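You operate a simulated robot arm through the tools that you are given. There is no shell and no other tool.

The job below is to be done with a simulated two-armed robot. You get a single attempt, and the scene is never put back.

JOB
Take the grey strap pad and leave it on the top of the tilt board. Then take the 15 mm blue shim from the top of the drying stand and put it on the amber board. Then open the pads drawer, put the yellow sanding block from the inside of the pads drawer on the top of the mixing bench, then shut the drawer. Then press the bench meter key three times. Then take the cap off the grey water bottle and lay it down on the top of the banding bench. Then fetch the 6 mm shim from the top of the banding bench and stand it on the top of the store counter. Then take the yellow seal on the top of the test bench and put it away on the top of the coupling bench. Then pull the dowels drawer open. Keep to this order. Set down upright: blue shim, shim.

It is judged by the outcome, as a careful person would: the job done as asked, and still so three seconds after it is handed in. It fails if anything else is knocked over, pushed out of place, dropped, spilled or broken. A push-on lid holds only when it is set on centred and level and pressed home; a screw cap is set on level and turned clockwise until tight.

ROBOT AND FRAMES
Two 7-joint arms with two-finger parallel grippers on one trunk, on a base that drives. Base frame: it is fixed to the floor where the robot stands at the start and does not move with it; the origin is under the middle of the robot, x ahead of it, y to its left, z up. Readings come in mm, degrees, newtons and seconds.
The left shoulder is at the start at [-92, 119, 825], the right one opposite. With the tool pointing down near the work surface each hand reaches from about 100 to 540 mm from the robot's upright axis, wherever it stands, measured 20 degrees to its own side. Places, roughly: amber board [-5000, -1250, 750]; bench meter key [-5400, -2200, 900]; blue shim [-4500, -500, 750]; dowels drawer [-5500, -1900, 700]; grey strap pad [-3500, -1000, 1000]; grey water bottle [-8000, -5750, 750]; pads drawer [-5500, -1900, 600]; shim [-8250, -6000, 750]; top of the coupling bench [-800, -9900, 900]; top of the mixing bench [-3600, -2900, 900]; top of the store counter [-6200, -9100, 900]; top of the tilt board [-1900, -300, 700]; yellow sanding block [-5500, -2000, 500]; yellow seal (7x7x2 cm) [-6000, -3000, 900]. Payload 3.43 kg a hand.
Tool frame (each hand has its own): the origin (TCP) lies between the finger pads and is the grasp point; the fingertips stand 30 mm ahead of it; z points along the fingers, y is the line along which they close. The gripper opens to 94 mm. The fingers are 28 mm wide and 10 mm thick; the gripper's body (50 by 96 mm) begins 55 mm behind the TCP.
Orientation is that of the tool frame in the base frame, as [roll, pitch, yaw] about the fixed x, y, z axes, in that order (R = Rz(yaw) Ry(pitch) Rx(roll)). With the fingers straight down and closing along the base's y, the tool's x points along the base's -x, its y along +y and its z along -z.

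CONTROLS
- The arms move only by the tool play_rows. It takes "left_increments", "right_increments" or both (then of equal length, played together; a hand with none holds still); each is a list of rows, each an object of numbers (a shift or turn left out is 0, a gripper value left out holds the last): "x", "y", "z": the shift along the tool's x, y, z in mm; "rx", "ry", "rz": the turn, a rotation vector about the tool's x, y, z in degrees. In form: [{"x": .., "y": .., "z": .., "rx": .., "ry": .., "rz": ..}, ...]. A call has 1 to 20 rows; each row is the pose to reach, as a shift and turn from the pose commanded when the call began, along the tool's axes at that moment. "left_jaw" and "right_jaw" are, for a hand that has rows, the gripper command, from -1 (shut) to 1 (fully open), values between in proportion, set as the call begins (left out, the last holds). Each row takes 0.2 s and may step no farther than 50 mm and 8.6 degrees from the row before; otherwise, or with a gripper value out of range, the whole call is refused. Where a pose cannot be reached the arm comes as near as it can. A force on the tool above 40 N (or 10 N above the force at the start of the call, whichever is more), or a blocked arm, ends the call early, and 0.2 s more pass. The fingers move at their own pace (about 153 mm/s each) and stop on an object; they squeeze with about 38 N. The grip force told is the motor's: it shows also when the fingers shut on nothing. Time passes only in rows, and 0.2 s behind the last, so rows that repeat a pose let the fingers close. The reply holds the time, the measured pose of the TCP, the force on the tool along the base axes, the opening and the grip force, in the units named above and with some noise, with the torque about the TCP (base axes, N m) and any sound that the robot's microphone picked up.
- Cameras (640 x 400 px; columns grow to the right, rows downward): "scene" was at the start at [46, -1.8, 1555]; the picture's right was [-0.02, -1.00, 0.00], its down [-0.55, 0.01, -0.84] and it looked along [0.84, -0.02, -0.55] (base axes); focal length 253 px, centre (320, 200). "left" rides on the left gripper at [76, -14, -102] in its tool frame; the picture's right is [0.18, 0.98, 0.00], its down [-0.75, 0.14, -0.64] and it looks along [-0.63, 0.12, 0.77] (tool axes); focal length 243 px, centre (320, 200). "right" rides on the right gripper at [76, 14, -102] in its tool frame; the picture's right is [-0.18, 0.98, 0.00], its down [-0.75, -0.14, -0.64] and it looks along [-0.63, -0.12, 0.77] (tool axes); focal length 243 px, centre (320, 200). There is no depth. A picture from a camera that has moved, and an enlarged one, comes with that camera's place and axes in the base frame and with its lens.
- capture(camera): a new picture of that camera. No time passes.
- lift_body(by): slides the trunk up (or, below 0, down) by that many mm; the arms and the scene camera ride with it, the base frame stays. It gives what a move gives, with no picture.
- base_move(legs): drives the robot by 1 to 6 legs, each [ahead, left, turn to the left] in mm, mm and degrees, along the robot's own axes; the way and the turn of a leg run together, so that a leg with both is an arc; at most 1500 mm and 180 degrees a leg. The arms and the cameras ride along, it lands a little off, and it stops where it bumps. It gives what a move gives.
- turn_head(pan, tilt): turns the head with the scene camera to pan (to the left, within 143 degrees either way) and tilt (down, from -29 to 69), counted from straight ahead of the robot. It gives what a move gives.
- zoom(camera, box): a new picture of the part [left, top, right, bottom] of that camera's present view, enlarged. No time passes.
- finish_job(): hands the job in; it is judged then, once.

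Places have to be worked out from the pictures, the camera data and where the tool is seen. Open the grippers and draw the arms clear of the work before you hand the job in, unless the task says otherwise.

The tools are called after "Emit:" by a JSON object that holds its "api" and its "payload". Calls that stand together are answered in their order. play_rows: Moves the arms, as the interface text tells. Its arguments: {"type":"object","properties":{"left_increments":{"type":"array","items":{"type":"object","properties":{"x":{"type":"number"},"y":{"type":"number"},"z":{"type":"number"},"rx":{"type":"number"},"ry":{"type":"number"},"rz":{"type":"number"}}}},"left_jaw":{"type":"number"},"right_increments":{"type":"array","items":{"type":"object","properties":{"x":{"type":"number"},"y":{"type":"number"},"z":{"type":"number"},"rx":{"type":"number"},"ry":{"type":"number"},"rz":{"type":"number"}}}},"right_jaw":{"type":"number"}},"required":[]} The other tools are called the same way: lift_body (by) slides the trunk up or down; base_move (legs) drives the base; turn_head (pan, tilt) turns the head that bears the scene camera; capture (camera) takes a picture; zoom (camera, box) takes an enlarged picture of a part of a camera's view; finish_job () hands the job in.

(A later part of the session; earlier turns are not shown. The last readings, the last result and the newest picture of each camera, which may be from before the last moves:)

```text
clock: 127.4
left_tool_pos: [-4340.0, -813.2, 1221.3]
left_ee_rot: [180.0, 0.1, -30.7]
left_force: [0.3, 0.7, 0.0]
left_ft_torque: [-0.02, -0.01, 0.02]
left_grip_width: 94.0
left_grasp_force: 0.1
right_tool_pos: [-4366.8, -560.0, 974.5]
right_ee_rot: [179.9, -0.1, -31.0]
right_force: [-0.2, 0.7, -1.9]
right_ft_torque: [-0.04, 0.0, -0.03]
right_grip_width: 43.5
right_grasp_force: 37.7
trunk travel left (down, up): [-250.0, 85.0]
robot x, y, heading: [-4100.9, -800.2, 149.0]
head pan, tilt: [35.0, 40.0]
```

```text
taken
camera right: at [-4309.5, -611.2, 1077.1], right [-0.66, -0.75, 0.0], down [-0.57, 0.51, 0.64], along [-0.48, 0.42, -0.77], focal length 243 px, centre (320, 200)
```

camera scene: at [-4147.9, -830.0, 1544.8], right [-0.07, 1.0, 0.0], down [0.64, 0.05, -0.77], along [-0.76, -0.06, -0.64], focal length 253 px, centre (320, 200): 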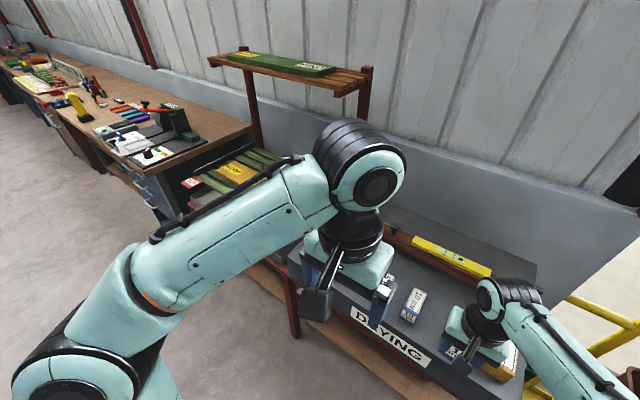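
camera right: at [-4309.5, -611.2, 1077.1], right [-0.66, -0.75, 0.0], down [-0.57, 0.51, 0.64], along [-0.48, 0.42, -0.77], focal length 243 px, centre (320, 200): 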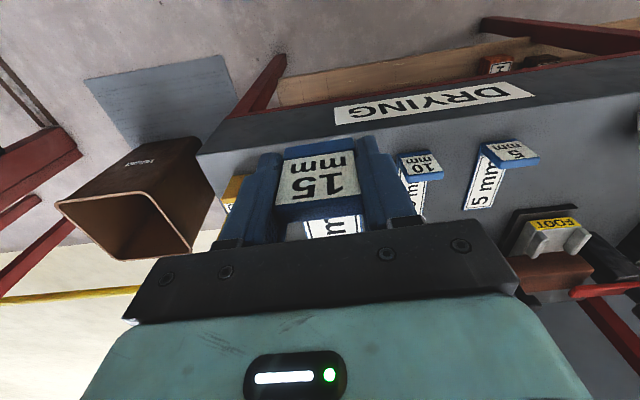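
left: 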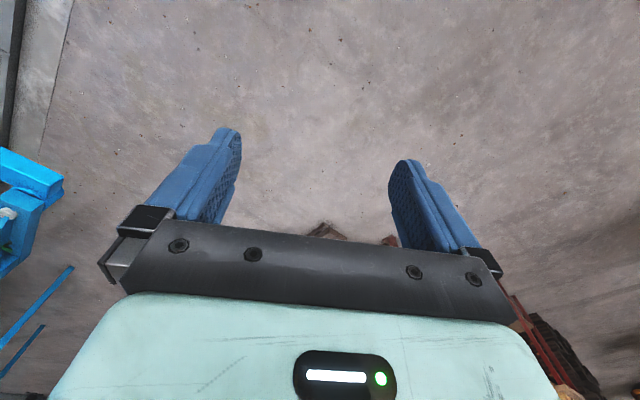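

The shim is held upright. I slide left toward the amber board station and look.

Emit:
{"api": "base_move", "payload": {"legs": [[-40, 0, 0], [0, 700, 0]]}}

Emit:
{"api": "turn_head", "payload": {"pan": 0, "tilt": 45}}

Emit:
{"api": "capture", "payload": {"camera": "scene"}}

Emit:
{"api": "capture", "payload": {"camera": "right"}}

```text
clock: 134.4
left_tool_pos: [-4667.3, -1429.7, 1221.9]
left_ee_rot: [-180.0, 0.1, -31.2]
left_force: [0.0, 0.5, 0.0]
left_ft_torque: [0.0, 0.0, 0.0]
left_grip_width: 94.3
left_grasp_force: 0.0
right_tool_pos: [-4691.7, -1177.4, 975.0]
right_ee_rot: [180.0, -0.1, -31.5]
right_force: [0.2, 0.3, -0.8]
right_ft_torque: [-0.02, -0.06, 0.0]
right_grip_width: 43.7
right_grasp_force: 38.0
trunk travel left (down, up): [-250.0, 85.0]
robot x, y, heading: [-4430.1, -1425.8, 148.7]
head pan, tilt: [35.0, 40.0]
```

```text
clock: 135.4
left_tool_pos: [-4667.9, -1429.4, 1221.5]
left_ee_rot: [-180.0, 0.1, -31.1]
left_force: [-0.3, -0.5, 0.8]
left_ft_torque: [0.02, 0.01, 0.0]
left_grip_width: 94.0
left_grasp_force: 0.0
right_tool_pos: [-4691.8, -1179.3, 975.3]
right_ee_rot: [180.0, -0.1, -31.4]
right_force: [0.6, -1.0, -0.6]
right_ft_torque: [-0.02, -0.01, -0.01]
right_grip_width: 43.3
right_grasp_force: 38.2
trunk travel left (down, up): [-250.0, 85.0]
robot x, y, heading: [-4426.4, -1420.7, 148.7]
head pan, tilt: [0.0, 45.0]
```

```text
taken
camera scene: at [-4460.6, -1402.1, 1537.5], right [0.52, 0.86, 0.0], down [0.6, -0.37, -0.71], along [-0.6, 0.37, -0.71], focal length 253 px, centre (320, 200)
```

scene: 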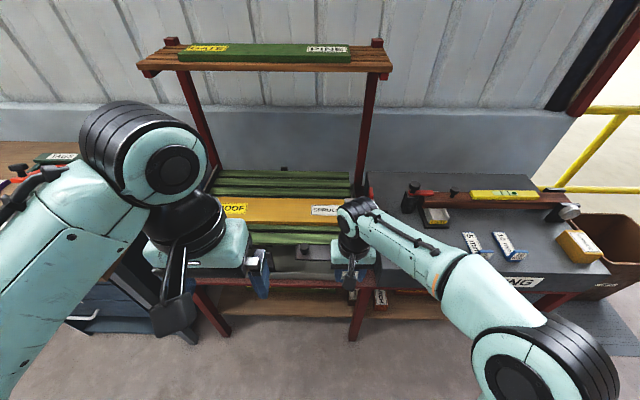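

```text
taken
camera right: at [-4635.2, -1229.3, 1077.1], right [-0.67, -0.74, 0.0], down [-0.57, 0.51, 0.64], along [-0.48, 0.43, -0.77], focal length 243 px, centre (320, 200)
```

right: 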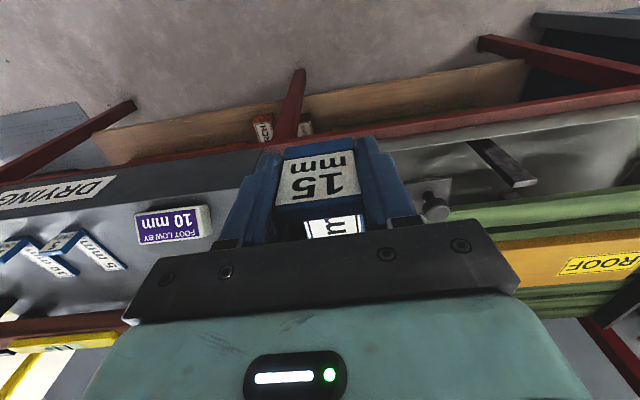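

The amber board lies ~620–740 mm ahead, between the ROOF and SPRUCE labels it is clear. I shift left 130 mm and ahead 140 mm to bring it into the right hand's reach.

Emit:
{"api": "base_move", "payload": {"legs": [[0, 130, 0], [140, 0, 0]]}}

Emit:
{"api": "capture", "payload": {"camera": "scene"}}

Emit:
{"api": "zoom", "payload": {"camera": "scene", "box": [180, 180, 420, 330]}}

Emit:
{"api": "capture", "payload": {"camera": "left"}}

Emit:
{"api": "capture", "payload": {"camera": "right"}}

```text
clock: 138.1
left_tool_pos: [-4855.2, -1468.5, 1220.7]
left_ee_rot: [179.9, 0.1, -31.3]
left_force: [0.7, 0.1, -0.1]
left_ft_torque: [0.01, -0.01, 0.03]
left_grip_width: 94.1
left_grasp_force: 0.1
right_tool_pos: [-4879.3, -1216.6, 973.5]
right_ee_rot: [-180.0, -0.2, -31.5]
right_force: [1.1, 0.0, -0.8]
right_ft_torque: [0.01, -0.02, -0.01]
right_grip_width: 43.7
right_grasp_force: 38.3
trunk travel left (down, up): [-250.0, 85.0]
robot x, y, heading: [-4618.2, -1458.2, 148.5]
head pan, tilt: [0.0, 45.0]
```

```text
taken
camera scene: at [-4648.3, -1440.3, 1537.5], right [0.52, 0.85, 0.0], down [0.6, -0.37, -0.71], along [-0.6, 0.37, -0.71], focal length 253 px, centre (320, 200)
```

scene: 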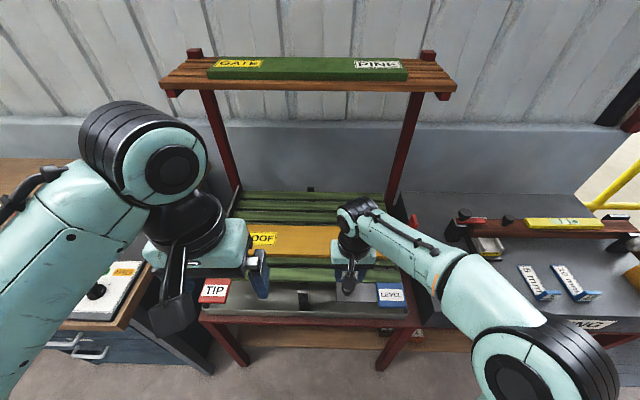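

```text
2.67 times, centred on (300, 255) of scene
camera zoom: at [-4648.3, -1440.3, 1537.5], right [0.52, 0.85, 0.0], down [0.6, -0.37, -0.71], along [-0.6, 0.37, -0.71], focal length 676 px, centre (373, 53)
```

zoom: 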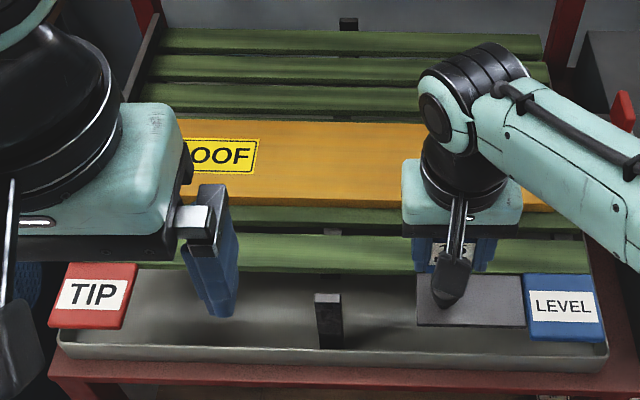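

```text
taken
camera left: at [-4783.2, -1495.7, 1324.2], right [-0.35, -0.94, 0.0], down [-0.72, 0.27, 0.64], along [-0.6, 0.23, -0.77], focal length 243 px, centre (320, 200)
```

left: 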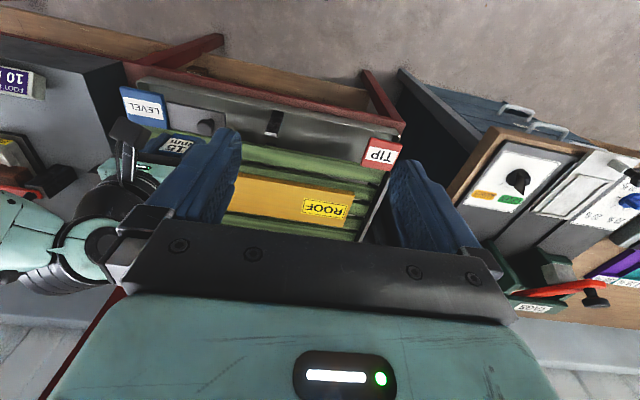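

```text
taken
camera right: at [-4822.5, -1267.6, 1077.0], right [-0.67, -0.74, 0.0], down [-0.57, 0.52, 0.64], along [-0.47, 0.43, -0.77], focal length 243 px, centre (320, 200)
```

right: 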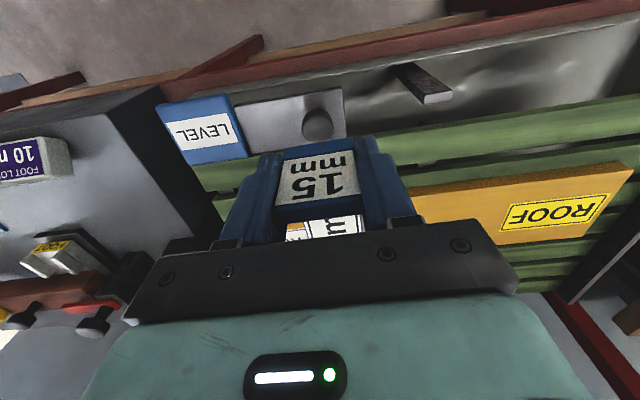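

The amber board (top z≈870) is ~116 mm wide, and the shim is about as long, so I'll lay the shim's length along the board. First I rotate the right hand 90° in free air here.

Emit:
{"api": "play_rows", "payload": {"right_increments": [{"rz": -8, "z": -8}, {"rz": -16, "z": -16}, {"rz": -24, "z": -24}, {"rz": -32, "z": -30}, {"rz": -40, "z": -30}, {"rz": -48, "z": -30}, {"rz": -56, "z": -30}, {"rz": -64, "z": -30}, {"rz": -72, "z": -30}, {"rz": -80, "z": -30}, {"rz": -88, "z": -30}, {"rz": -90, "z": -30}]}}

Emit:
{"api": "capture", "payload": {"camera": "right"}}

Emit:
{"api": "capture", "payload": {"camera": "scene"}}

```text
clock: 140.7
left_tool_pos: [-4855.5, -1467.8, 1221.0]
left_ee_rot: [180.0, 0.2, -31.4]
left_force: [0.2, 0.9, 0.1]
left_ft_torque: [-0.02, 0.02, -0.01]
left_grip_width: 93.9
left_grasp_force: 0.1
right_tool_pos: [-4878.2, -1216.5, 1004.5]
right_ee_rot: [179.8, 0.1, 58.6]
right_force: [-0.6, -0.1, -0.7]
right_ft_torque: [0.0, -0.01, 0.01]
right_grip_width: 43.9
right_grasp_force: 38.0
trunk travel left (down, up): [-250.0, 85.0]
robot x, y, heading: [-4618.1, -1457.0, 148.8]
head pan, tilt: [0.0, 45.0]
```

```text
taken
camera right: at [-4827.5, -1158.1, 1106.8], right [0.74, -0.67, 0.0], down [-0.51, -0.57, 0.64], along [-0.43, -0.48, -0.77], focal length 243 px, centre (320, 200)
```

right: 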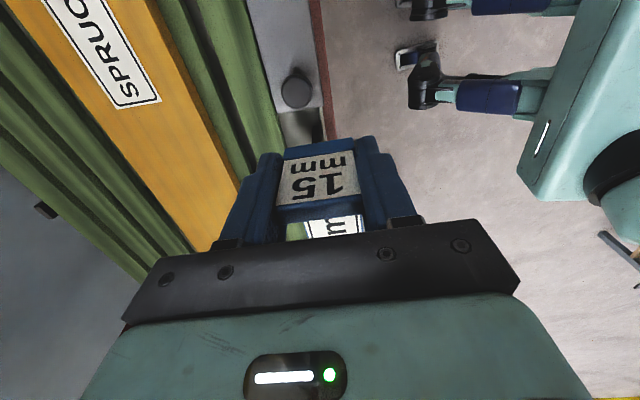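

```text
taken
camera scene: at [-4647.6, -1440.6, 1537.5], right [0.52, 0.85, 0.0], down [0.6, -0.37, -0.71], along [-0.6, 0.37, -0.71], focal length 253 px, centre (320, 200)
```

scene: 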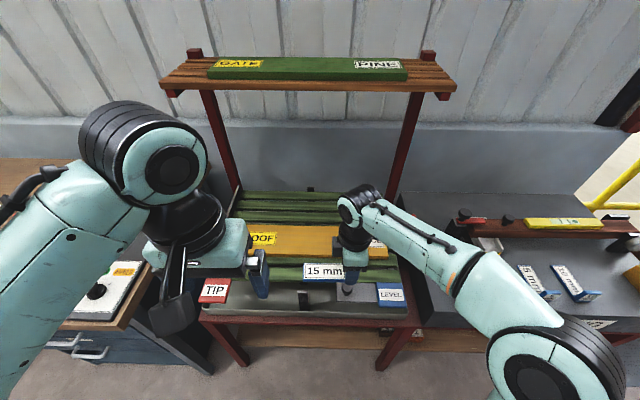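

Rotation worked; the plate now points left. I move it over the middle of the amber board at TCP z≈960.

Emit:
{"api": "play_rows", "payload": {"right_increments": [{"x": -15, "y": -42}, {"x": -30, "y": -84}, {"x": -45, "y": -126}, {"x": -58, "y": -161}, {"x": -58, "y": -161, "z": 25}, {"x": -58, "y": -161, "z": 45}, {"x": -58, "y": -161, "z": 45}]}}

Emit:
{"api": "capture", "payload": {"camera": "right"}}

Emit:
{"api": "zoom", "payload": {"camera": "scene", "box": [180, 150, 420, 310]}}

Emit:
{"api": "capture", "payload": {"camera": "left"}}

```text
clock: 142.3
left_tool_pos: [-4853.0, -1468.3, 1221.7]
left_ee_rot: [180.0, 0.1, -31.3]
left_force: [0.3, 0.2, -0.4]
left_ft_torque: [0.01, 0.02, 0.01]
left_grip_width: 94.1
left_grasp_force: 0.0
right_tool_pos: [-5036.3, -1185.8, 956.5]
right_ee_rot: [179.9, 0.0, 58.4]
right_force: [0.0, 0.8, -0.3]
right_ft_torque: [0.03, -0.07, 0.01]
right_grip_width: 43.8
right_grasp_force: 38.2
right hand out of reach, approached as far as the arm can: row 4, 5, 6, 7
trunk travel left (down, up): [-250.0, 85.0]
robot x, y, heading: [-4616.0, -1459.0, 148.9]
head pan, tilt: [0.0, 45.0]
```

```text
taken
camera right: at [-4984.9, -1127.0, 1058.3], right [0.74, -0.67, 0.0], down [-0.52, -0.57, 0.64], along [-0.43, -0.48, -0.77], focal length 243 px, centre (320, 200)
```

right: 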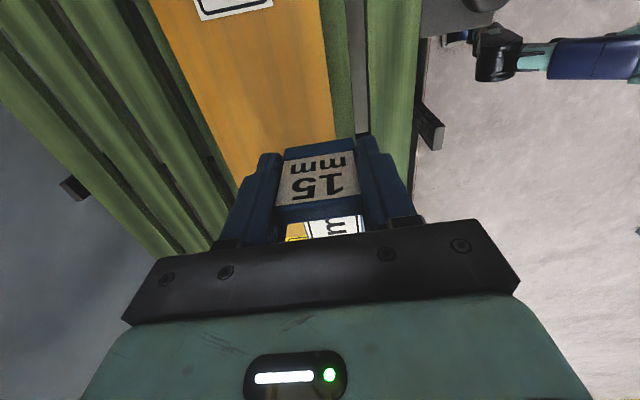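

```text
2.50 times, centred on (300, 230) of scene
camera zoom: at [-4646.3, -1440.2, 1537.5], right [0.52, 0.85, 0.0], down [0.6, -0.37, -0.71], along [-0.6, 0.37, -0.71], focal length 633 px, centre (370, 125)
```

zoom: 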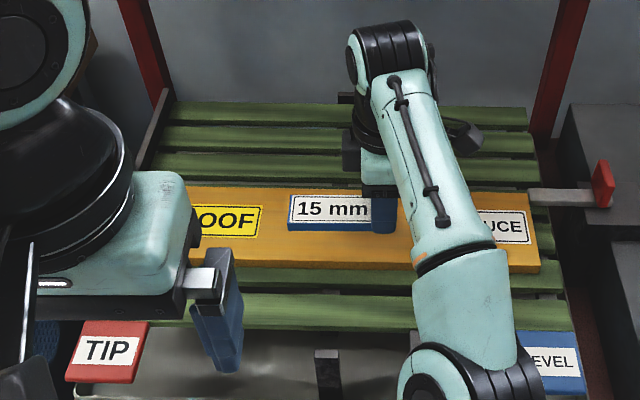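

```text
taken
camera left: at [-4781.5, -1495.6, 1324.5], right [-0.35, -0.94, 0.0], down [-0.72, 0.27, 0.64], along [-0.6, 0.23, -0.77], focal length 243 px, centre (320, 200)
```

left: 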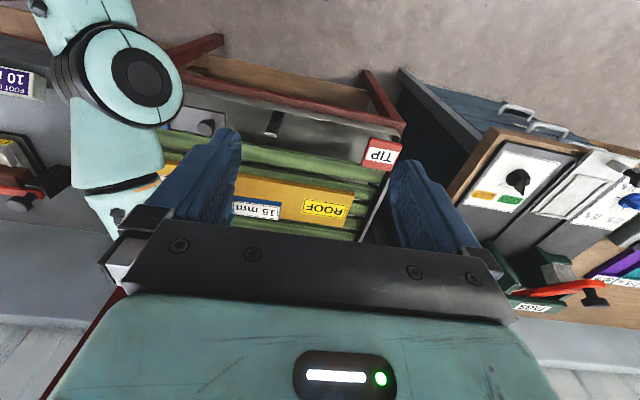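

The shim would sit near the board's front edge; I move the base ahead ~35 mm to centre it.

Emit:
{"api": "base_move", "payload": {"legs": [[35, 0, 0]]}}

Emit:
{"api": "capture", "payload": {"camera": "right"}}

Emit:
{"api": "zoom", "payload": {"camera": "scene", "box": [180, 150, 420, 310]}}

```text
clock: 143.2
left_tool_pos: [-4885.4, -1449.3, 1222.0]
left_ee_rot: [180.0, 0.0, -31.3]
left_force: [0.3, -0.4, 0.5]
left_ft_torque: [-0.01, -0.02, 0.04]
left_grip_width: 94.2
left_grasp_force: 0.1
right_tool_pos: [-5067.1, -1167.7, 955.8]
right_ee_rot: [179.8, -0.1, 58.5]
right_force: [-0.5, -0.2, -0.7]
right_ft_torque: [0.03, -0.07, -0.04]
right_grip_width: 43.9
right_grasp_force: 37.6
trunk travel left (down, up): [-250.0, 85.0]
robot x, y, heading: [-4646.0, -1444.7, 148.5]
head pan, tilt: [0.0, 45.0]
```

```text
taken
camera right: at [-5016.0, -1109.0, 1058.0], right [0.74, -0.67, 0.0], down [-0.52, -0.57, 0.64], along [-0.43, -0.48, -0.77], focal length 243 px, centre (320, 200)
```

right: 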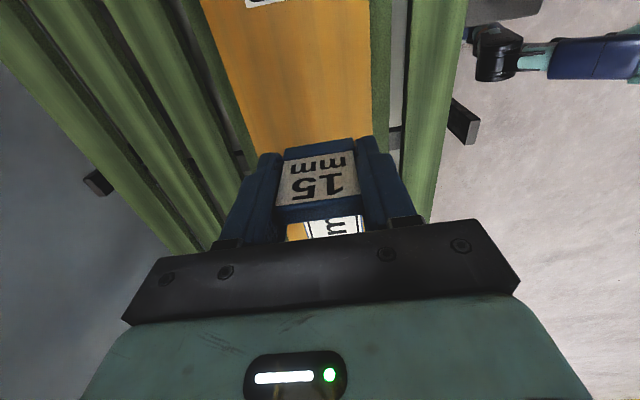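

```text
2.50 times, centred on (300, 230) of scene
camera zoom: at [-4678.0, -1422.2, 1537.5], right [0.52, 0.85, 0.0], down [0.6, -0.37, -0.71], along [-0.6, 0.37, -0.71], focal length 633 px, centre (370, 125)
```

zoom: 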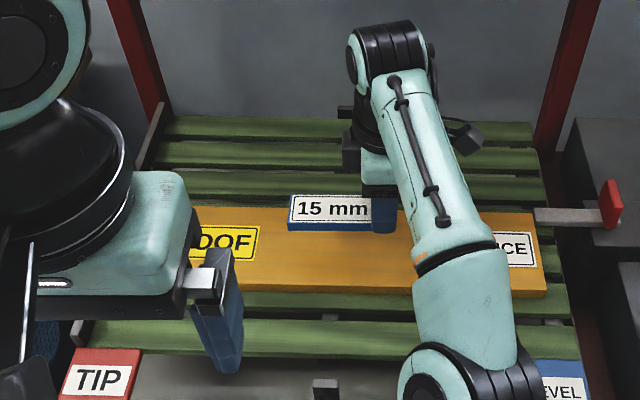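

Now it's centred over the board. I lower gradually toward contact (expected near TCP z≈910).

Emit:
{"api": "play_rows", "payload": {"right_increments": [{"z": 12}, {"z": 24}, {"z": 30}, {"z": 34}, {"z": 34}]}}

Emit:
{"api": "play_rows", "payload": {"right_increments": [{"z": 2}, {"z": 4}, {"z": 6}, {"z": 8}]}}

Emit:
{"api": "capture", "payload": {"camera": "right"}}

Emit:
{"api": "zoom", "payload": {"camera": "scene", "box": [180, 150, 420, 310]}}

```text
clock: 144.4
left_tool_pos: [-4884.4, -1450.8, 1220.6]
left_ee_rot: [-179.9, 0.1, -31.3]
left_force: [0.5, -0.2, 0.7]
left_ft_torque: [0.02, 0.01, -0.02]
left_grip_width: 94.0
left_grasp_force: 0.1
right_tool_pos: [-5075.0, -1165.4, 926.4]
right_ee_rot: [179.9, 0.0, 58.5]
right_force: [0.8, -0.3, -1.3]
right_ft_torque: [0.01, -0.02, 0.01]
right_grip_width: 43.6
right_grasp_force: 38.5
right hand out of reach, approached as far as the arm can: row 2, 3, 4, 5
trunk travel left (down, up): [-250.0, 85.0]
robot x, y, heading: [-4645.2, -1443.1, 148.8]
head pan, tilt: [0.0, 45.0]
```

```text
clock: 145.4
left_tool_pos: [-4885.1, -1450.3, 1221.1]
left_ee_rot: [-179.9, 0.1, -31.2]
left_force: [-0.1, 0.0, 0.7]
left_ft_torque: [-0.01, 0.0, 0.03]
left_grip_width: 94.4
left_grasp_force: 0.0
right_tool_pos: [-5075.3, -1164.6, 916.7]
right_ee_rot: [179.6, 0.0, 58.5]
right_force: [-0.7, -0.5, -1.5]
right_ft_torque: [0.04, -0.02, 0.06]
right_grip_width: 43.5
right_grasp_force: 37.9
trunk travel left (down, up): [-250.0, 85.0]
robot x, y, heading: [-4645.2, -1443.9, 148.6]
head pan, tilt: [0.0, 45.0]
```

```text
taken
camera right: at [-5025.8, -1106.6, 1019.6], right [0.74, -0.67, 0.01], down [-0.52, -0.57, 0.64], along [-0.43, -0.48, -0.77], focal length 243 px, centre (320, 200)
```

right: 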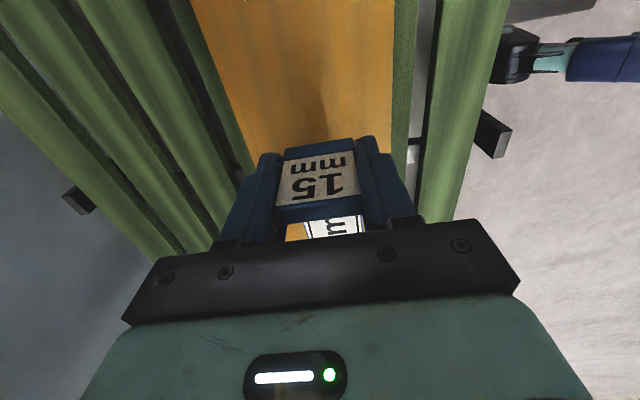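

```text
2.50 times, centred on (300, 230) of scene
camera zoom: at [-4677.4, -1422.6, 1537.5], right [0.52, 0.85, 0.0], down [0.6, -0.37, -0.71], along [-0.6, 0.37, -0.71], focal length 633 px, centre (370, 125)
```

zoom: 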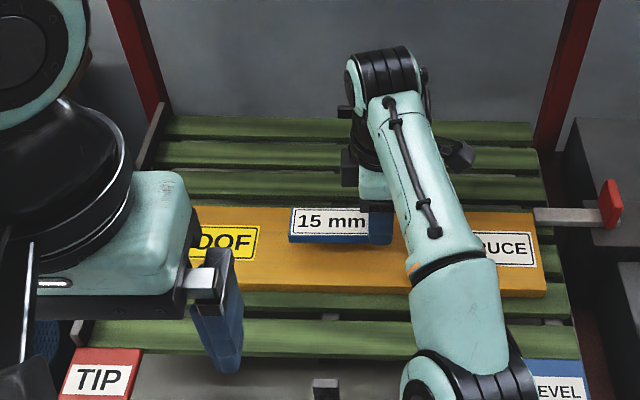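

Centred; a shadow shows a gap still. I continue in small steps.

Emit:
{"api": "play_rows", "payload": {"right_increments": [{"z": 2}, {"z": 4}, {"z": 6}, {"z": 8}]}}

Emit:
{"api": "play_rows", "payload": {"right_increments": [{"z": 2}, {"z": 4}, {"z": 5}, {"z": 5}]}}

```text
clock: 146.4
left_tool_pos: [-4884.9, -1451.0, 1221.4]
left_ee_rot: [-180.0, 0.2, -31.3]
left_force: [-0.1, -0.4, 0.3]
left_ft_torque: [0.01, 0.01, -0.02]
left_grip_width: 94.2
left_grasp_force: 0.0
right_tool_pos: [-5078.2, -1164.3, 908.1]
right_ee_rot: [179.9, 0.0, 58.5]
right_force: [0.2, 0.5, -1.5]
right_ft_torque: [0.03, -0.02, 0.01]
right_grip_width: 43.7
right_grasp_force: 37.9
trunk travel left (down, up): [-250.0, 85.0]
robot x, y, heading: [-4644.1, -1442.4, 148.6]
head pan, tilt: [0.0, 45.0]
```

```text
clock: 147.4
left_tool_pos: [-4883.9, -1449.4, 1221.8]
left_ee_rot: [179.9, 0.1, -31.2]
left_force: [0.1, -0.6, -0.3]
left_ft_torque: [-0.01, 0.03, 0.03]
left_grip_width: 94.2
left_grasp_force: 0.0
right_tool_pos: [-5080.7, -1164.5, 904.4]
right_ee_rot: [179.9, -0.1, 58.6]
right_force: [-0.5, 0.3, -1.6]
right_ft_torque: [0.02, -0.03, 0.01]
right_grip_width: 43.7
right_grasp_force: 38.3
right hand out of reach, approached as far as the arm can: row 3, 4
trunk travel left (down, up): [-250.0, 85.0]
robot x, y, heading: [-4642.7, -1440.8, 148.5]
head pan, tilt: [0.0, 45.0]
```

The arm is at its reach limit and creeping outward; I pull back 10 mm while lowering further.

Emit:
{"api": "play_rows", "payload": {"right_increments": [{"y": 6}, {"y": 12}, {"y": 12, "z": 3}, {"y": 12, "z": 5}, {"y": 12, "z": 5}]}}

Emit:
{"api": "capture", "payload": {"camera": "right"}}

Emit:
{"api": "zoom", "payload": {"camera": "scene", "box": [240, 200, 360, 280]}}

```text
clock: 148.6
left_tool_pos: [-4884.8, -1450.1, 1222.1]
left_ee_rot: [180.0, 0.0, -31.2]
left_force: [-0.6, -0.2, 1.0]
left_ft_torque: [-0.01, 0.0, 0.01]
left_grip_width: 94.0
left_grasp_force: 0.0
right_tool_pos: [-5080.8, -1169.8, 904.1]
right_ee_rot: [179.9, 0.0, 58.5]
right_force: [-0.1, 0.4, -0.4]
right_ft_torque: [0.03, -0.02, -0.03]
right_grip_width: 43.6
right_grasp_force: 38.5
right hand out of reach, approached as far as the arm can: row 1, 2, 3, 4, 5
trunk travel left (down, up): [-250.0, 85.0]
robot x, y, heading: [-4645.9, -1441.9, 148.5]
head pan, tilt: [0.0, 45.0]
```

```text
taken
camera right: at [-5030.1, -1109.9, 1006.5], right [0.74, -0.67, 0.0], down [-0.52, -0.57, 0.64], along [-0.43, -0.48, -0.77], focal length 243 px, centre (320, 200)
```

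right: 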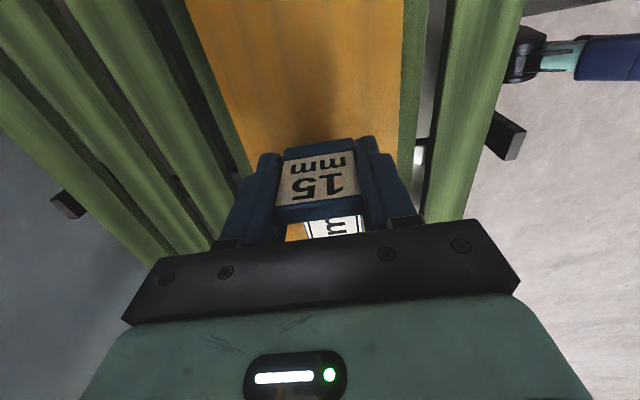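

```text
5.00 times, centred on (300, 240) of scene
camera zoom: at [-4677.4, -1422.6, 1537.5], right [0.52, 0.85, 0.0], down [0.6, -0.37, -0.71], along [-0.6, 0.37, -0.71], focal length 1267 px, centre (420, 0)
```

zoom: 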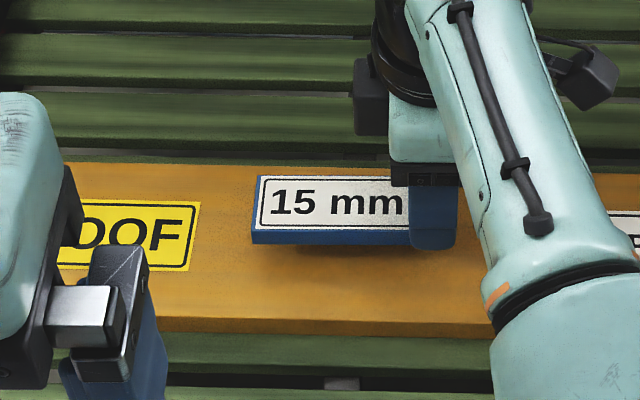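

The wrist is near a joint limit here, so I lower with the trunk instead, a few mm at a time.

Emit:
{"api": "lift_body", "payload": {"by": -6}}

Emit:
{"api": "lift_body", "payload": {"by": -4}}

Emit:
{"api": "zoom", "payload": {"camera": "scene", "box": [240, 200, 360, 280]}}

```text
clock: 149.2
left_tool_pos: [-4884.5, -1450.4, 1215.0]
left_ee_rot: [-179.9, 0.0, -31.2]
left_force: [-0.4, 0.2, -0.5]
left_ft_torque: [0.04, -0.01, -0.01]
left_grip_width: 93.9
left_grasp_force: 0.0
right_tool_pos: [-5081.7, -1169.2, 899.6]
right_ee_rot: [180.0, 0.2, 58.5]
right_force: [0.6, 0.0, -1.9]
right_ft_torque: [0.05, -0.04, 0.0]
right_grip_width: 43.8
right_grasp_force: 38.2
trunk travel left (down, up): [-244.0, 91.0]
robot x, y, heading: [-4647.4, -1444.8, 149.0]
head pan, tilt: [0.0, 45.0]
```

```text
clock: 149.7
left_tool_pos: [-4885.1, -1450.8, 1211.1]
left_ee_rot: [-179.9, 0.1, -31.3]
left_force: [0.2, 0.6, -1.0]
left_ft_torque: [-0.04, 0.04, 0.01]
left_grip_width: 94.0
left_grasp_force: 0.1
right_tool_pos: [-5082.4, -1169.2, 896.0]
right_ee_rot: [179.9, 0.1, 58.5]
right_force: [0.5, 0.1, -1.6]
right_ft_torque: [0.03, -0.01, -0.02]
right_grip_width: 43.9
right_grasp_force: 37.9
trunk travel left (down, up): [-240.0, 95.0]
robot x, y, heading: [-4647.7, -1443.5, 148.7]
head pan, tilt: [0.0, 45.0]
```

```text
5.00 times, centred on (300, 240) of scene
camera zoom: at [-4677.6, -1422.4, 1527.3], right [0.52, 0.85, 0.0], down [0.6, -0.37, -0.71], along [-0.6, 0.37, -0.71], focal length 1267 px, centre (420, 0)
```

zoom: 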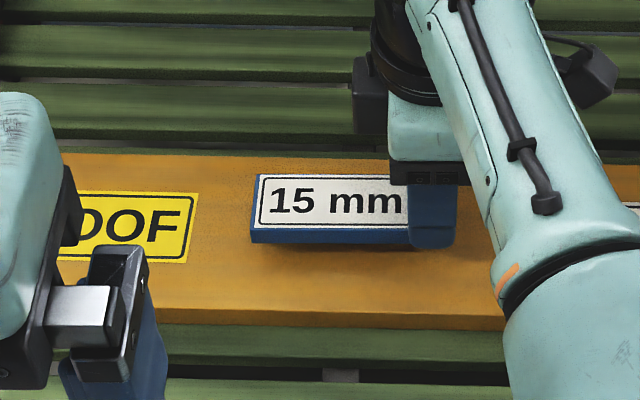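

Still a little gap; I go on lowering by 4 mm steps.

Emit:
{"api": "lift_body", "payload": {"by": -4}}

Emit:
{"api": "lift_body", "payload": {"by": -3}}

Emit:
{"api": "zoom", "payload": {"camera": "scene", "box": [240, 200, 360, 280]}}

```text
clock: 150.2
left_tool_pos: [-4885.8, -1450.9, 1206.6]
left_ee_rot: [179.9, 0.1, -31.3]
left_force: [-0.2, -0.4, -0.2]
left_ft_torque: [-0.01, 0.01, 0.0]
left_grip_width: 94.1
left_grasp_force: 0.1
right_tool_pos: [-5080.5, -1168.7, 890.2]
right_ee_rot: [179.9, 0.1, 58.5]
right_force: [-0.2, -0.2, -2.1]
right_ft_torque: [0.05, -0.02, -0.01]
right_grip_width: 43.7
right_grasp_force: 37.6
trunk travel left (down, up): [-236.0, 99.0]
robot x, y, heading: [-4646.6, -1442.6, 148.5]
head pan, tilt: [0.0, 45.0]
```

```text
clock: 150.7
left_tool_pos: [-4885.9, -1451.1, 1203.6]
left_ee_rot: [-180.0, 0.1, -31.3]
left_force: [-1.3, -0.8, -0.3]
left_ft_torque: [0.0, 0.0, 0.01]
left_grip_width: 94.2
left_grasp_force: 0.1
right_tool_pos: [-5081.1, -1169.1, 887.4]
right_ee_rot: [179.9, 0.1, 58.5]
right_force: [0.0, 0.5, -0.2]
right_ft_torque: [0.01, -0.03, -0.04]
right_grip_width: 43.8
right_grasp_force: 38.0
trunk travel left (down, up): [-233.0, 102.0]
robot x, y, heading: [-4648.7, -1441.7, 148.6]
head pan, tilt: [0.0, 45.0]
```

```text
5.00 times, centred on (300, 240) of scene
camera zoom: at [-4677.8, -1422.4, 1520.3], right [0.52, 0.85, 0.0], down [0.6, -0.37, -0.71], along [-0.6, 0.37, -0.71], focal length 1267 px, centre (420, 0)
```

zoom: 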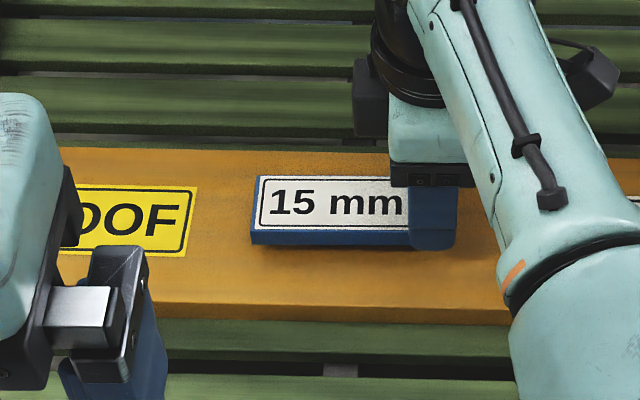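

Almost touching (supported weight showing). Two more small steps.

Emit:
{"api": "lift_body", "payload": {"by": -2}}

Emit:
{"api": "lift_body", "payload": {"by": -2}}

Emit:
{"api": "zoom", "payload": {"camera": "scene", "box": [240, 200, 360, 280]}}

```text
clock: 151.2
left_tool_pos: [-4884.0, -1450.8, 1202.6]
left_ee_rot: [-180.0, 0.1, -31.3]
left_force: [-0.5, -1.0, 0.1]
left_ft_torque: [0.0, -0.01, -0.01]
left_grip_width: 94.1
left_grasp_force: 0.0
right_tool_pos: [-5080.2, -1168.7, 886.8]
right_ee_rot: [-180.0, 0.1, 58.5]
right_force: [-0.1, -0.5, -0.9]
right_ft_torque: [0.03, -0.01, -0.01]
right_grip_width: 43.8
right_grasp_force: 37.7
trunk travel left (down, up): [-231.0, 104.0]
robot x, y, heading: [-4644.8, -1443.2, 148.8]
head pan, tilt: [0.0, 45.0]
```

```text
clock: 151.8
left_tool_pos: [-4884.8, -1450.8, 1199.7]
left_ee_rot: [-179.9, 0.2, -31.3]
left_force: [0.1, -0.2, 0.2]
left_ft_torque: [0.02, 0.03, 0.01]
left_grip_width: 94.1
left_grasp_force: 0.0
right_tool_pos: [-5080.6, -1170.2, 884.1]
right_ee_rot: [179.9, 0.0, 58.5]
right_force: [0.7, -0.2, -1.5]
right_ft_torque: [0.05, -0.01, -0.01]
right_grip_width: 43.8
right_grasp_force: 37.6
trunk travel left (down, up): [-229.0, 106.0]
robot x, y, heading: [-4648.3, -1440.8, 148.6]
head pan, tilt: [0.0, 45.0]
```

```text
5.00 times, centred on (300, 240) of scene
camera zoom: at [-4677.7, -1422.3, 1516.4], right [0.52, 0.85, 0.0], down [0.6, -0.37, -0.71], along [-0.6, 0.37, -0.71], focal length 1267 px, centre (420, 0)
```

zoom: 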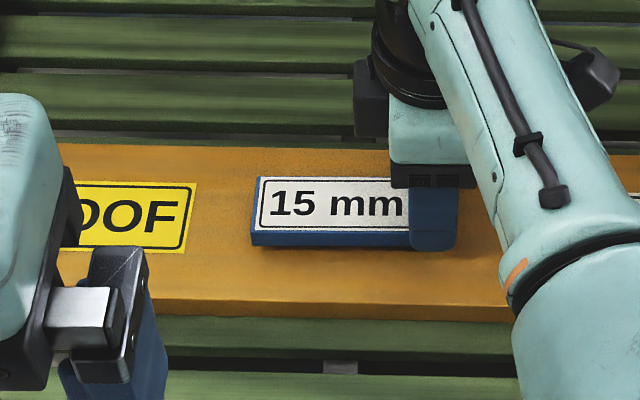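

Still not loaded; further 2 mm steps with checks.

Emit:
{"api": "lift_body", "payload": {"by": -2}}

Emit:
{"api": "lift_body", "payload": {"by": -2}}

Emit:
{"api": "zoom", "payload": {"camera": "scene", "box": [240, 200, 360, 280]}}

```text
clock: 152.3
left_tool_pos: [-4885.0, -1450.1, 1197.7]
left_ee_rot: [-180.0, 0.1, -31.3]
left_force: [-0.8, 0.7, 0.1]
left_ft_torque: [-0.03, -0.02, 0.01]
left_grip_width: 94.1
left_grasp_force: 0.0
right_tool_pos: [-5080.9, -1168.1, 881.6]
right_ee_rot: [180.0, 0.2, 58.5]
right_force: [-0.3, 0.3, -0.8]
right_ft_torque: [0.04, -0.02, 0.01]
right_grip_width: 43.7
right_grasp_force: 38.0
trunk travel left (down, up): [-227.0, 108.0]
robot x, y, heading: [-4647.2, -1445.2, 149.0]
head pan, tilt: [0.0, 45.0]
```

```text
clock: 152.8
left_tool_pos: [-4885.6, -1449.2, 1196.0]
left_ee_rot: [179.9, 0.1, -31.3]
left_force: [-0.2, 0.6, -0.5]
left_ft_torque: [0.01, 0.03, -0.01]
left_grip_width: 93.9
left_grasp_force: 0.1
right_tool_pos: [-5080.5, -1169.0, 880.1]
right_ee_rot: [179.9, 0.1, 58.5]
right_force: [-0.3, 0.2, -1.6]
right_ft_torque: [0.04, -0.03, -0.02]
right_grip_width: 43.8
right_grasp_force: 38.1
trunk travel left (down, up): [-225.0, 110.0]
robot x, y, heading: [-4646.7, -1439.9, 148.8]
head pan, tilt: [0.0, 45.0]
```

```text
5.00 times, centred on (300, 240) of scene
camera zoom: at [-4677.8, -1422.3, 1512.5], right [0.52, 0.85, 0.0], down [0.6, -0.37, -0.71], along [-0.6, 0.37, -0.71], focal length 1267 px, centre (420, 0)
```

zoom: 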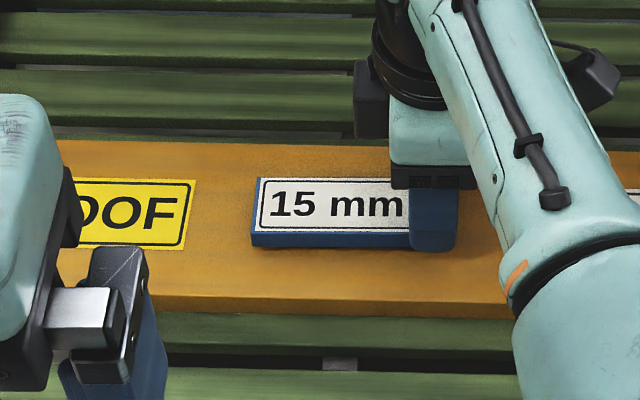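

Continuing with small steps until a load shows.

Emit:
{"api": "lift_body", "payload": {"by": -2}}

Emit:
{"api": "lift_body", "payload": {"by": -2}}

Emit:
{"api": "lift_body", "payload": {"by": -2}}

Emit:
{"api": "zoom", "payload": {"camera": "scene", "box": [240, 200, 360, 280]}}

Emit:
{"api": "capture", "payload": {"camera": "right"}}

```text
clock: 153.3
left_tool_pos: [-4884.6, -1450.0, 1194.2]
left_ee_rot: [180.0, 0.0, -31.4]
left_force: [0.4, -0.8, 0.2]
left_ft_torque: [-0.02, -0.02, 0.03]
left_grip_width: 94.3
left_grasp_force: 0.1
right_tool_pos: [-5079.8, -1169.4, 878.0]
right_ee_rot: [-179.9, 0.2, 58.5]
right_force: [-0.3, 1.1, -1.0]
right_ft_torque: [0.07, -0.01, -0.02]
right_grip_width: 43.8
right_grasp_force: 38.1
trunk travel left (down, up): [-223.0, 112.0]
robot x, y, heading: [-4648.2, -1439.3, 148.7]
head pan, tilt: [0.0, 45.0]
```

```text
clock: 153.8
left_tool_pos: [-4885.1, -1451.2, 1191.9]
left_ee_rot: [-180.0, 0.1, -31.4]
left_force: [0.2, 0.3, 0.3]
left_ft_torque: [-0.02, 0.01, -0.03]
left_grip_width: 94.1
left_grasp_force: 0.0
right_tool_pos: [-5078.4, -1169.4, 875.8]
right_ee_rot: [180.0, 0.0, 58.5]
right_force: [-0.7, -0.3, -1.2]
right_ft_torque: [0.03, -0.03, -0.03]
right_grip_width: 43.7
right_grasp_force: 38.2
trunk travel left (down, up): [-221.0, 114.0]
robot x, y, heading: [-4647.2, -1443.1, 148.7]
head pan, tilt: [0.0, 45.0]
```

```text
clock: 154.4
left_tool_pos: [-4884.6, -1451.7, 1190.2]
left_ee_rot: [180.0, 0.1, -31.3]
left_force: [0.5, 0.0, 1.0]
left_ft_torque: [0.01, -0.01, -0.03]
left_grip_width: 93.8
left_grasp_force: 0.2
right_tool_pos: [-5078.5, -1169.3, 874.8]
right_ee_rot: [-179.9, 0.1, 58.5]
right_force: [-0.9, -0.3, 2.2]
right_ft_torque: [0.03, -0.09, -0.01]
right_grip_width: 43.6
right_grasp_force: 38.4
trunk travel left (down, up): [-219.0, 116.0]
robot x, y, heading: [-4645.6, -1441.4, 148.9]
head pan, tilt: [0.0, 45.0]
```

```text
5.00 times, centred on (300, 240) of scene
camera zoom: at [-4677.9, -1422.3, 1506.7], right [0.52, 0.85, 0.0], down [0.6, -0.37, -0.71], along [-0.6, 0.37, -0.71], focal length 1267 px, centre (420, 0)
```

zoom: 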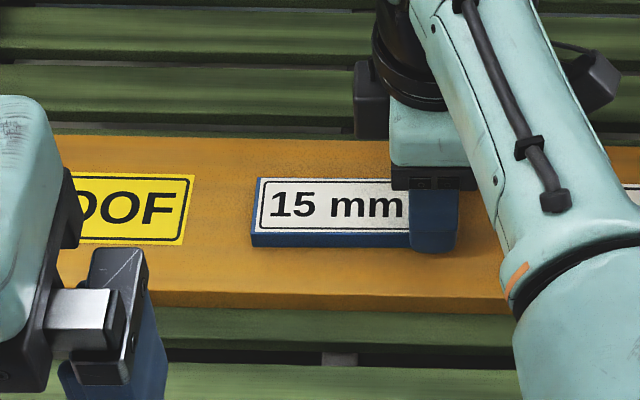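

```text
taken
camera right: at [-5027.5, -1110.9, 976.5], right [0.74, -0.67, 0.0], down [-0.51, -0.57, 0.64], along [-0.43, -0.48, -0.77], focal length 243 px, centre (320, 200)
```

right: 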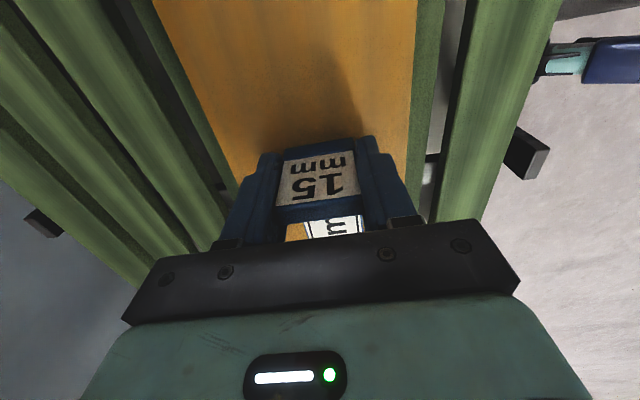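

Contact has begun (+2 N). One more millimetre, then release by opening the jaw only partly.

Emit:
{"api": "lift_body", "payload": {"by": -1}}

Emit:
{"api": "play_rows", "payload": {"right_increments": [{"z": 0}, {"z": 0}, {"z": 0}], "right_jaw": 0.4}}

Emit:
{"api": "zoom", "payload": {"camera": "scene", "box": [240, 200, 360, 280]}}

```text
clock: 154.9
left_tool_pos: [-4885.2, -1451.3, 1189.1]
left_ee_rot: [180.0, 0.1, -31.2]
left_force: [0.5, 0.3, -0.1]
left_ft_torque: [-0.03, 0.0, 0.0]
left_grip_width: 93.9
left_grasp_force: 0.0
right_tool_pos: [-5079.1, -1170.4, 874.7]
right_ee_rot: [-179.7, 0.2, 58.5]
right_force: [-1.0, 1.3, 9.2]
right_ft_torque: [-0.02, -0.21, 0.0]
right_grip_width: 43.7
right_grasp_force: 37.5
trunk travel left (down, up): [-218.0, 117.0]
robot x, y, heading: [-4643.6, -1440.2, 148.7]
head pan, tilt: [0.0, 45.0]
```

```text
clock: 155.7
left_tool_pos: [-4884.7, -1450.1, 1189.9]
left_ee_rot: [-179.9, 0.0, -31.2]
left_force: [0.2, -0.9, -0.3]
left_ft_torque: [-0.01, -0.04, -0.01]
left_grip_width: 93.9
left_grasp_force: 0.1
right_tool_pos: [-5079.8, -1169.7, 872.8]
right_ee_rot: [-180.0, 0.1, 58.4]
right_force: [0.6, 0.6, -0.9]
right_ft_torque: [0.0, -0.01, -0.02]
right_grip_width: 65.7
right_grasp_force: 0.0
trunk travel left (down, up): [-218.0, 117.0]
robot x, y, heading: [-4645.1, -1441.9, 148.9]
head pan, tilt: [0.0, 45.0]
```

```text
5.00 times, centred on (300, 240) of scene
camera zoom: at [-4677.9, -1422.2, 1505.7], right [0.52, 0.85, 0.0], down [0.6, -0.37, -0.71], along [-0.6, 0.37, -0.71], focal length 1267 px, centre (420, 0)
```

zoom: 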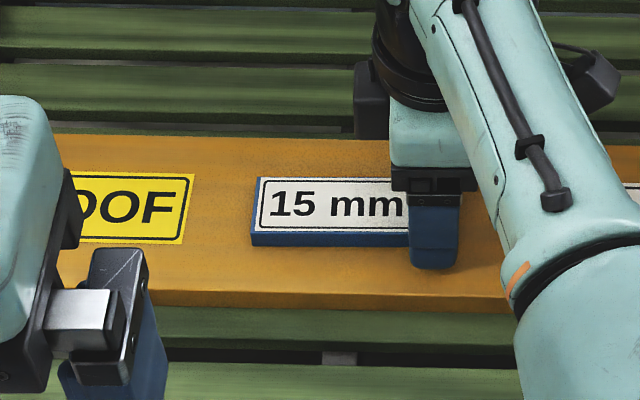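

Released and standing. I raise the trunk 110 mm straight up, then draw the arm back.

Emit:
{"api": "lift_body", "payload": {"by": 110}}

Emit:
{"api": "play_rows", "payload": {"right_increments": [{"y": 40}, {"y": 80}, {"y": 120}, {"y": 160}, {"y": 160, "x": 30}, {"y": 160, "x": 60}], "right_jaw": 1}}

Emit:
{"api": "capture", "payload": {"camera": "scene"}}

Emit:
{"api": "zoom", "payload": {"camera": "scene", "box": [180, 170, 420, 320]}}

```text
clock: 157.1
left_tool_pos: [-4883.6, -1449.4, 1298.7]
left_ee_rot: [-179.9, 0.1, -31.4]
left_force: [0.2, 0.4, -1.1]
left_ft_torque: [0.02, 0.04, -0.02]
left_grip_width: 94.1
left_grasp_force: 0.0
right_tool_pos: [-5078.9, -1169.6, 982.0]
right_ee_rot: [-179.9, 0.2, 58.4]
right_force: [0.9, -0.1, 0.5]
right_ft_torque: [0.0, 0.02, -0.01]
right_grip_width: 65.9
right_grasp_force: 0.1
trunk travel left (down, up): [-328.0, 7.0]
robot x, y, heading: [-4646.5, -1444.1, 148.8]
head pan, tilt: [0.0, 45.0]
```

```text
clock: 158.5
left_tool_pos: [-4883.9, -1449.2, 1299.5]
left_ee_rot: [179.9, 0.1, -31.3]
left_force: [0.5, 0.5, 0.6]
left_ft_torque: [-0.01, 0.01, -0.01]
left_grip_width: 93.9
left_grasp_force: 0.1
right_tool_pos: [-4910.2, -1202.6, 980.7]
right_ee_rot: [-179.9, 0.2, 58.5]
right_force: [0.7, 0.5, 0.0]
right_ft_torque: [0.01, 0.02, -0.01]
right_grip_width: 94.2
right_grasp_force: 0.1
trunk travel left (down, up): [-328.0, 7.0]
robot x, y, heading: [-4647.2, -1442.9, 148.7]
head pan, tilt: [0.0, 45.0]
```

```text
taken
camera scene: at [-4676.0, -1422.7, 1621.2], right [0.52, 0.85, 0.0], down [0.6, -0.37, -0.71], along [-0.6, 0.37, -0.71], focal length 253 px, centre (320, 200)
```

scene: 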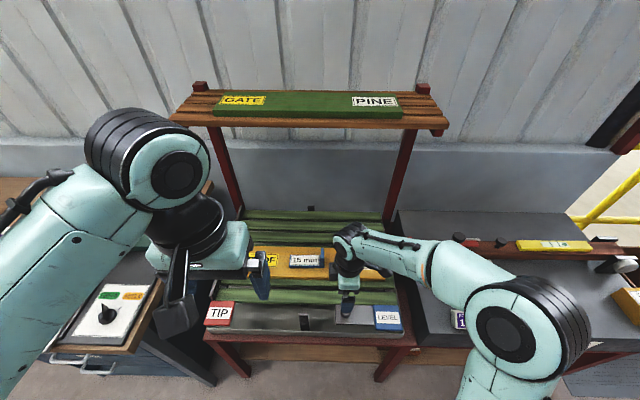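

```text
2.67 times, centred on (300, 245) of scene
camera zoom: at [-4676.0, -1422.7, 1621.2], right [0.52, 0.85, 0.0], down [0.6, -0.37, -0.71], along [-0.6, 0.37, -0.71], focal length 676 px, centre (373, 80)
```

zoom: 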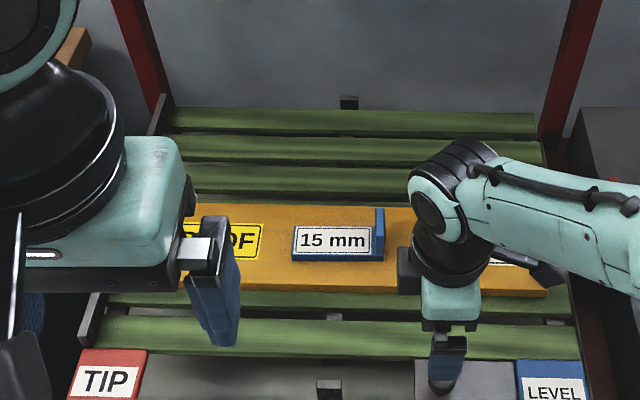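

The blue shim stands on the amber board. I turn the right wrist back, then back away and slide left to face the drawer unit.

Emit:
{"api": "play_rows", "payload": {"right_increments": [{"rz": 8}, {"rz": 16}, {"rz": 24}, {"rz": 32}, {"rz": 40}, {"rz": 48}, {"rz": 56}, {"rz": 64}, {"rz": 72}, {"rz": 80}, {"rz": 88}, {"rz": 90}]}}

Emit:
{"api": "base_move", "payload": {"legs": [[-400, 0, 0], [0, 850, 0]]}}

Emit:
{"api": "turn_head", "payload": {"pan": 0, "tilt": 40}}

Emit:
{"api": "capture", "payload": {"camera": "scene"}}

```text
clock: 161.1
left_tool_pos: [-4884.6, -1451.2, 1299.7]
left_ee_rot: [-180.0, 0.1, -31.3]
left_force: [0.9, 0.2, 0.2]
left_ft_torque: [-0.03, 0.02, 0.0]
left_grip_width: 94.1
left_grasp_force: 0.0
right_tool_pos: [-4909.8, -1203.0, 981.5]
right_ee_rot: [179.9, 0.0, -31.6]
right_force: [0.1, -0.1, 0.7]
right_ft_torque: [0.01, 0.0, 0.01]
right_grip_width: 94.4
right_grasp_force: 0.0
trunk travel left (down, up): [-328.0, 7.0]
robot x, y, heading: [-4644.9, -1441.0, 148.6]
head pan, tilt: [0.0, 45.0]
```

```text
clock: 171.2
left_tool_pos: [-4993.2, -2390.6, 1299.1]
left_ee_rot: [179.9, 0.0, -32.5]
left_force: [-0.7, 0.2, -0.1]
left_ft_torque: [0.03, 0.02, 0.01]
left_grip_width: 94.1
left_grasp_force: 0.1
right_tool_pos: [-5014.3, -2141.8, 982.5]
right_ee_rot: [180.0, 0.0, -32.7]
right_force: [-0.4, 0.3, -0.4]
right_ft_torque: [-0.02, -0.03, 0.01]
right_grip_width: 94.2
right_grasp_force: 0.1
trunk travel left (down, up): [-328.0, 7.0]
robot x, y, heading: [-4756.4, -2388.5, 147.2]
head pan, tilt: [0.0, 45.0]
```

```text
clock: 171.8
left_tool_pos: [-4991.2, -2389.6, 1297.8]
left_ee_rot: [-179.9, 0.1, -32.5]
left_force: [-0.2, -0.2, 0.2]
left_ft_torque: [0.0, 0.0, -0.01]
left_grip_width: 94.3
left_grasp_force: 0.0
right_tool_pos: [-5013.4, -2142.5, 981.1]
right_ee_rot: [-180.0, 0.1, -32.7]
right_force: [0.0, 0.1, 0.0]
right_ft_torque: [-0.03, 0.02, 0.01]
right_grip_width: 93.7
right_grasp_force: 0.3
trunk travel left (down, up): [-328.0, 7.0]
robot x, y, heading: [-4752.9, -2387.6, 147.2]
head pan, tilt: [0.0, 40.0]
```

```text
taken
camera scene: at [-4786.4, -2365.2, 1628.5], right [0.54, 0.84, 0.0], down [0.54, -0.35, -0.77], along [-0.65, 0.41, -0.64], focal length 253 px, centre (320, 200)
```

scene: 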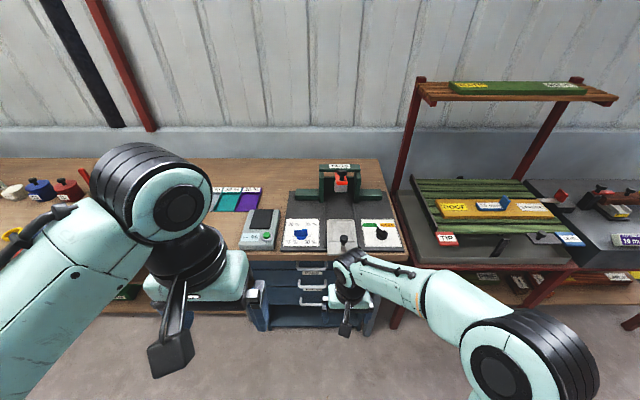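

I face the drawer unit. I zoom in on the drawers and the meter.

Emit:
{"api": "zoom", "payload": {"camera": "scene", "box": [200, 180, 420, 350]}}

Emit:
{"api": "capture", "payload": {"camera": "right"}}

Emit:
{"api": "capture", "payload": {"camera": "left"}}

```text
2.35 times, centred on (310, 265) of scene
camera zoom: at [-4786.4, -2365.2, 1628.5], right [0.54, 0.84, 0.0], down [0.54, -0.35, -0.77], along [-0.65, 0.41, -0.64], focal length 596 px, centre (344, 47)
```

zoom: 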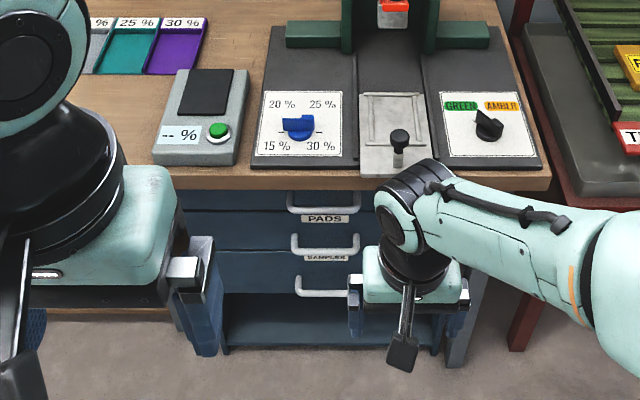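

```text
taken
camera right: at [-4957.3, -2193.6, 1084.0], right [-0.69, -0.73, 0.0], down [-0.56, 0.53, 0.64], along [-0.47, 0.44, -0.77], focal length 243 px, centre (320, 200)
```

right: 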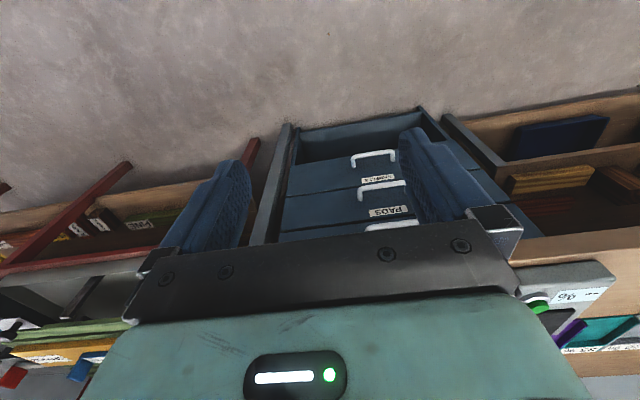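

```text
taken
camera left: at [-4920.2, -2419.1, 1402.3], right [-0.37, -0.93, 0.0], down [-0.71, 0.29, 0.64], along [-0.6, 0.24, -0.77], focal length 243 px, centre (320, 200)
```

left: 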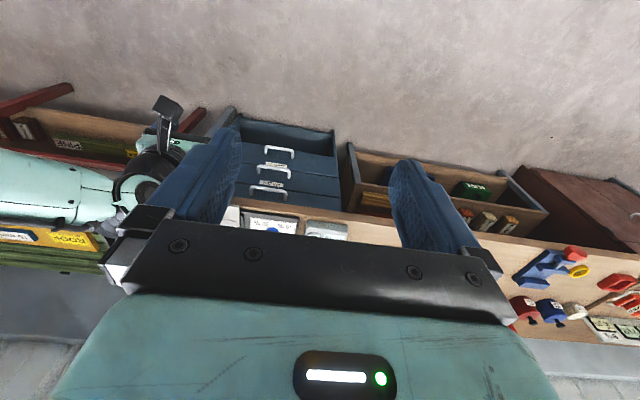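

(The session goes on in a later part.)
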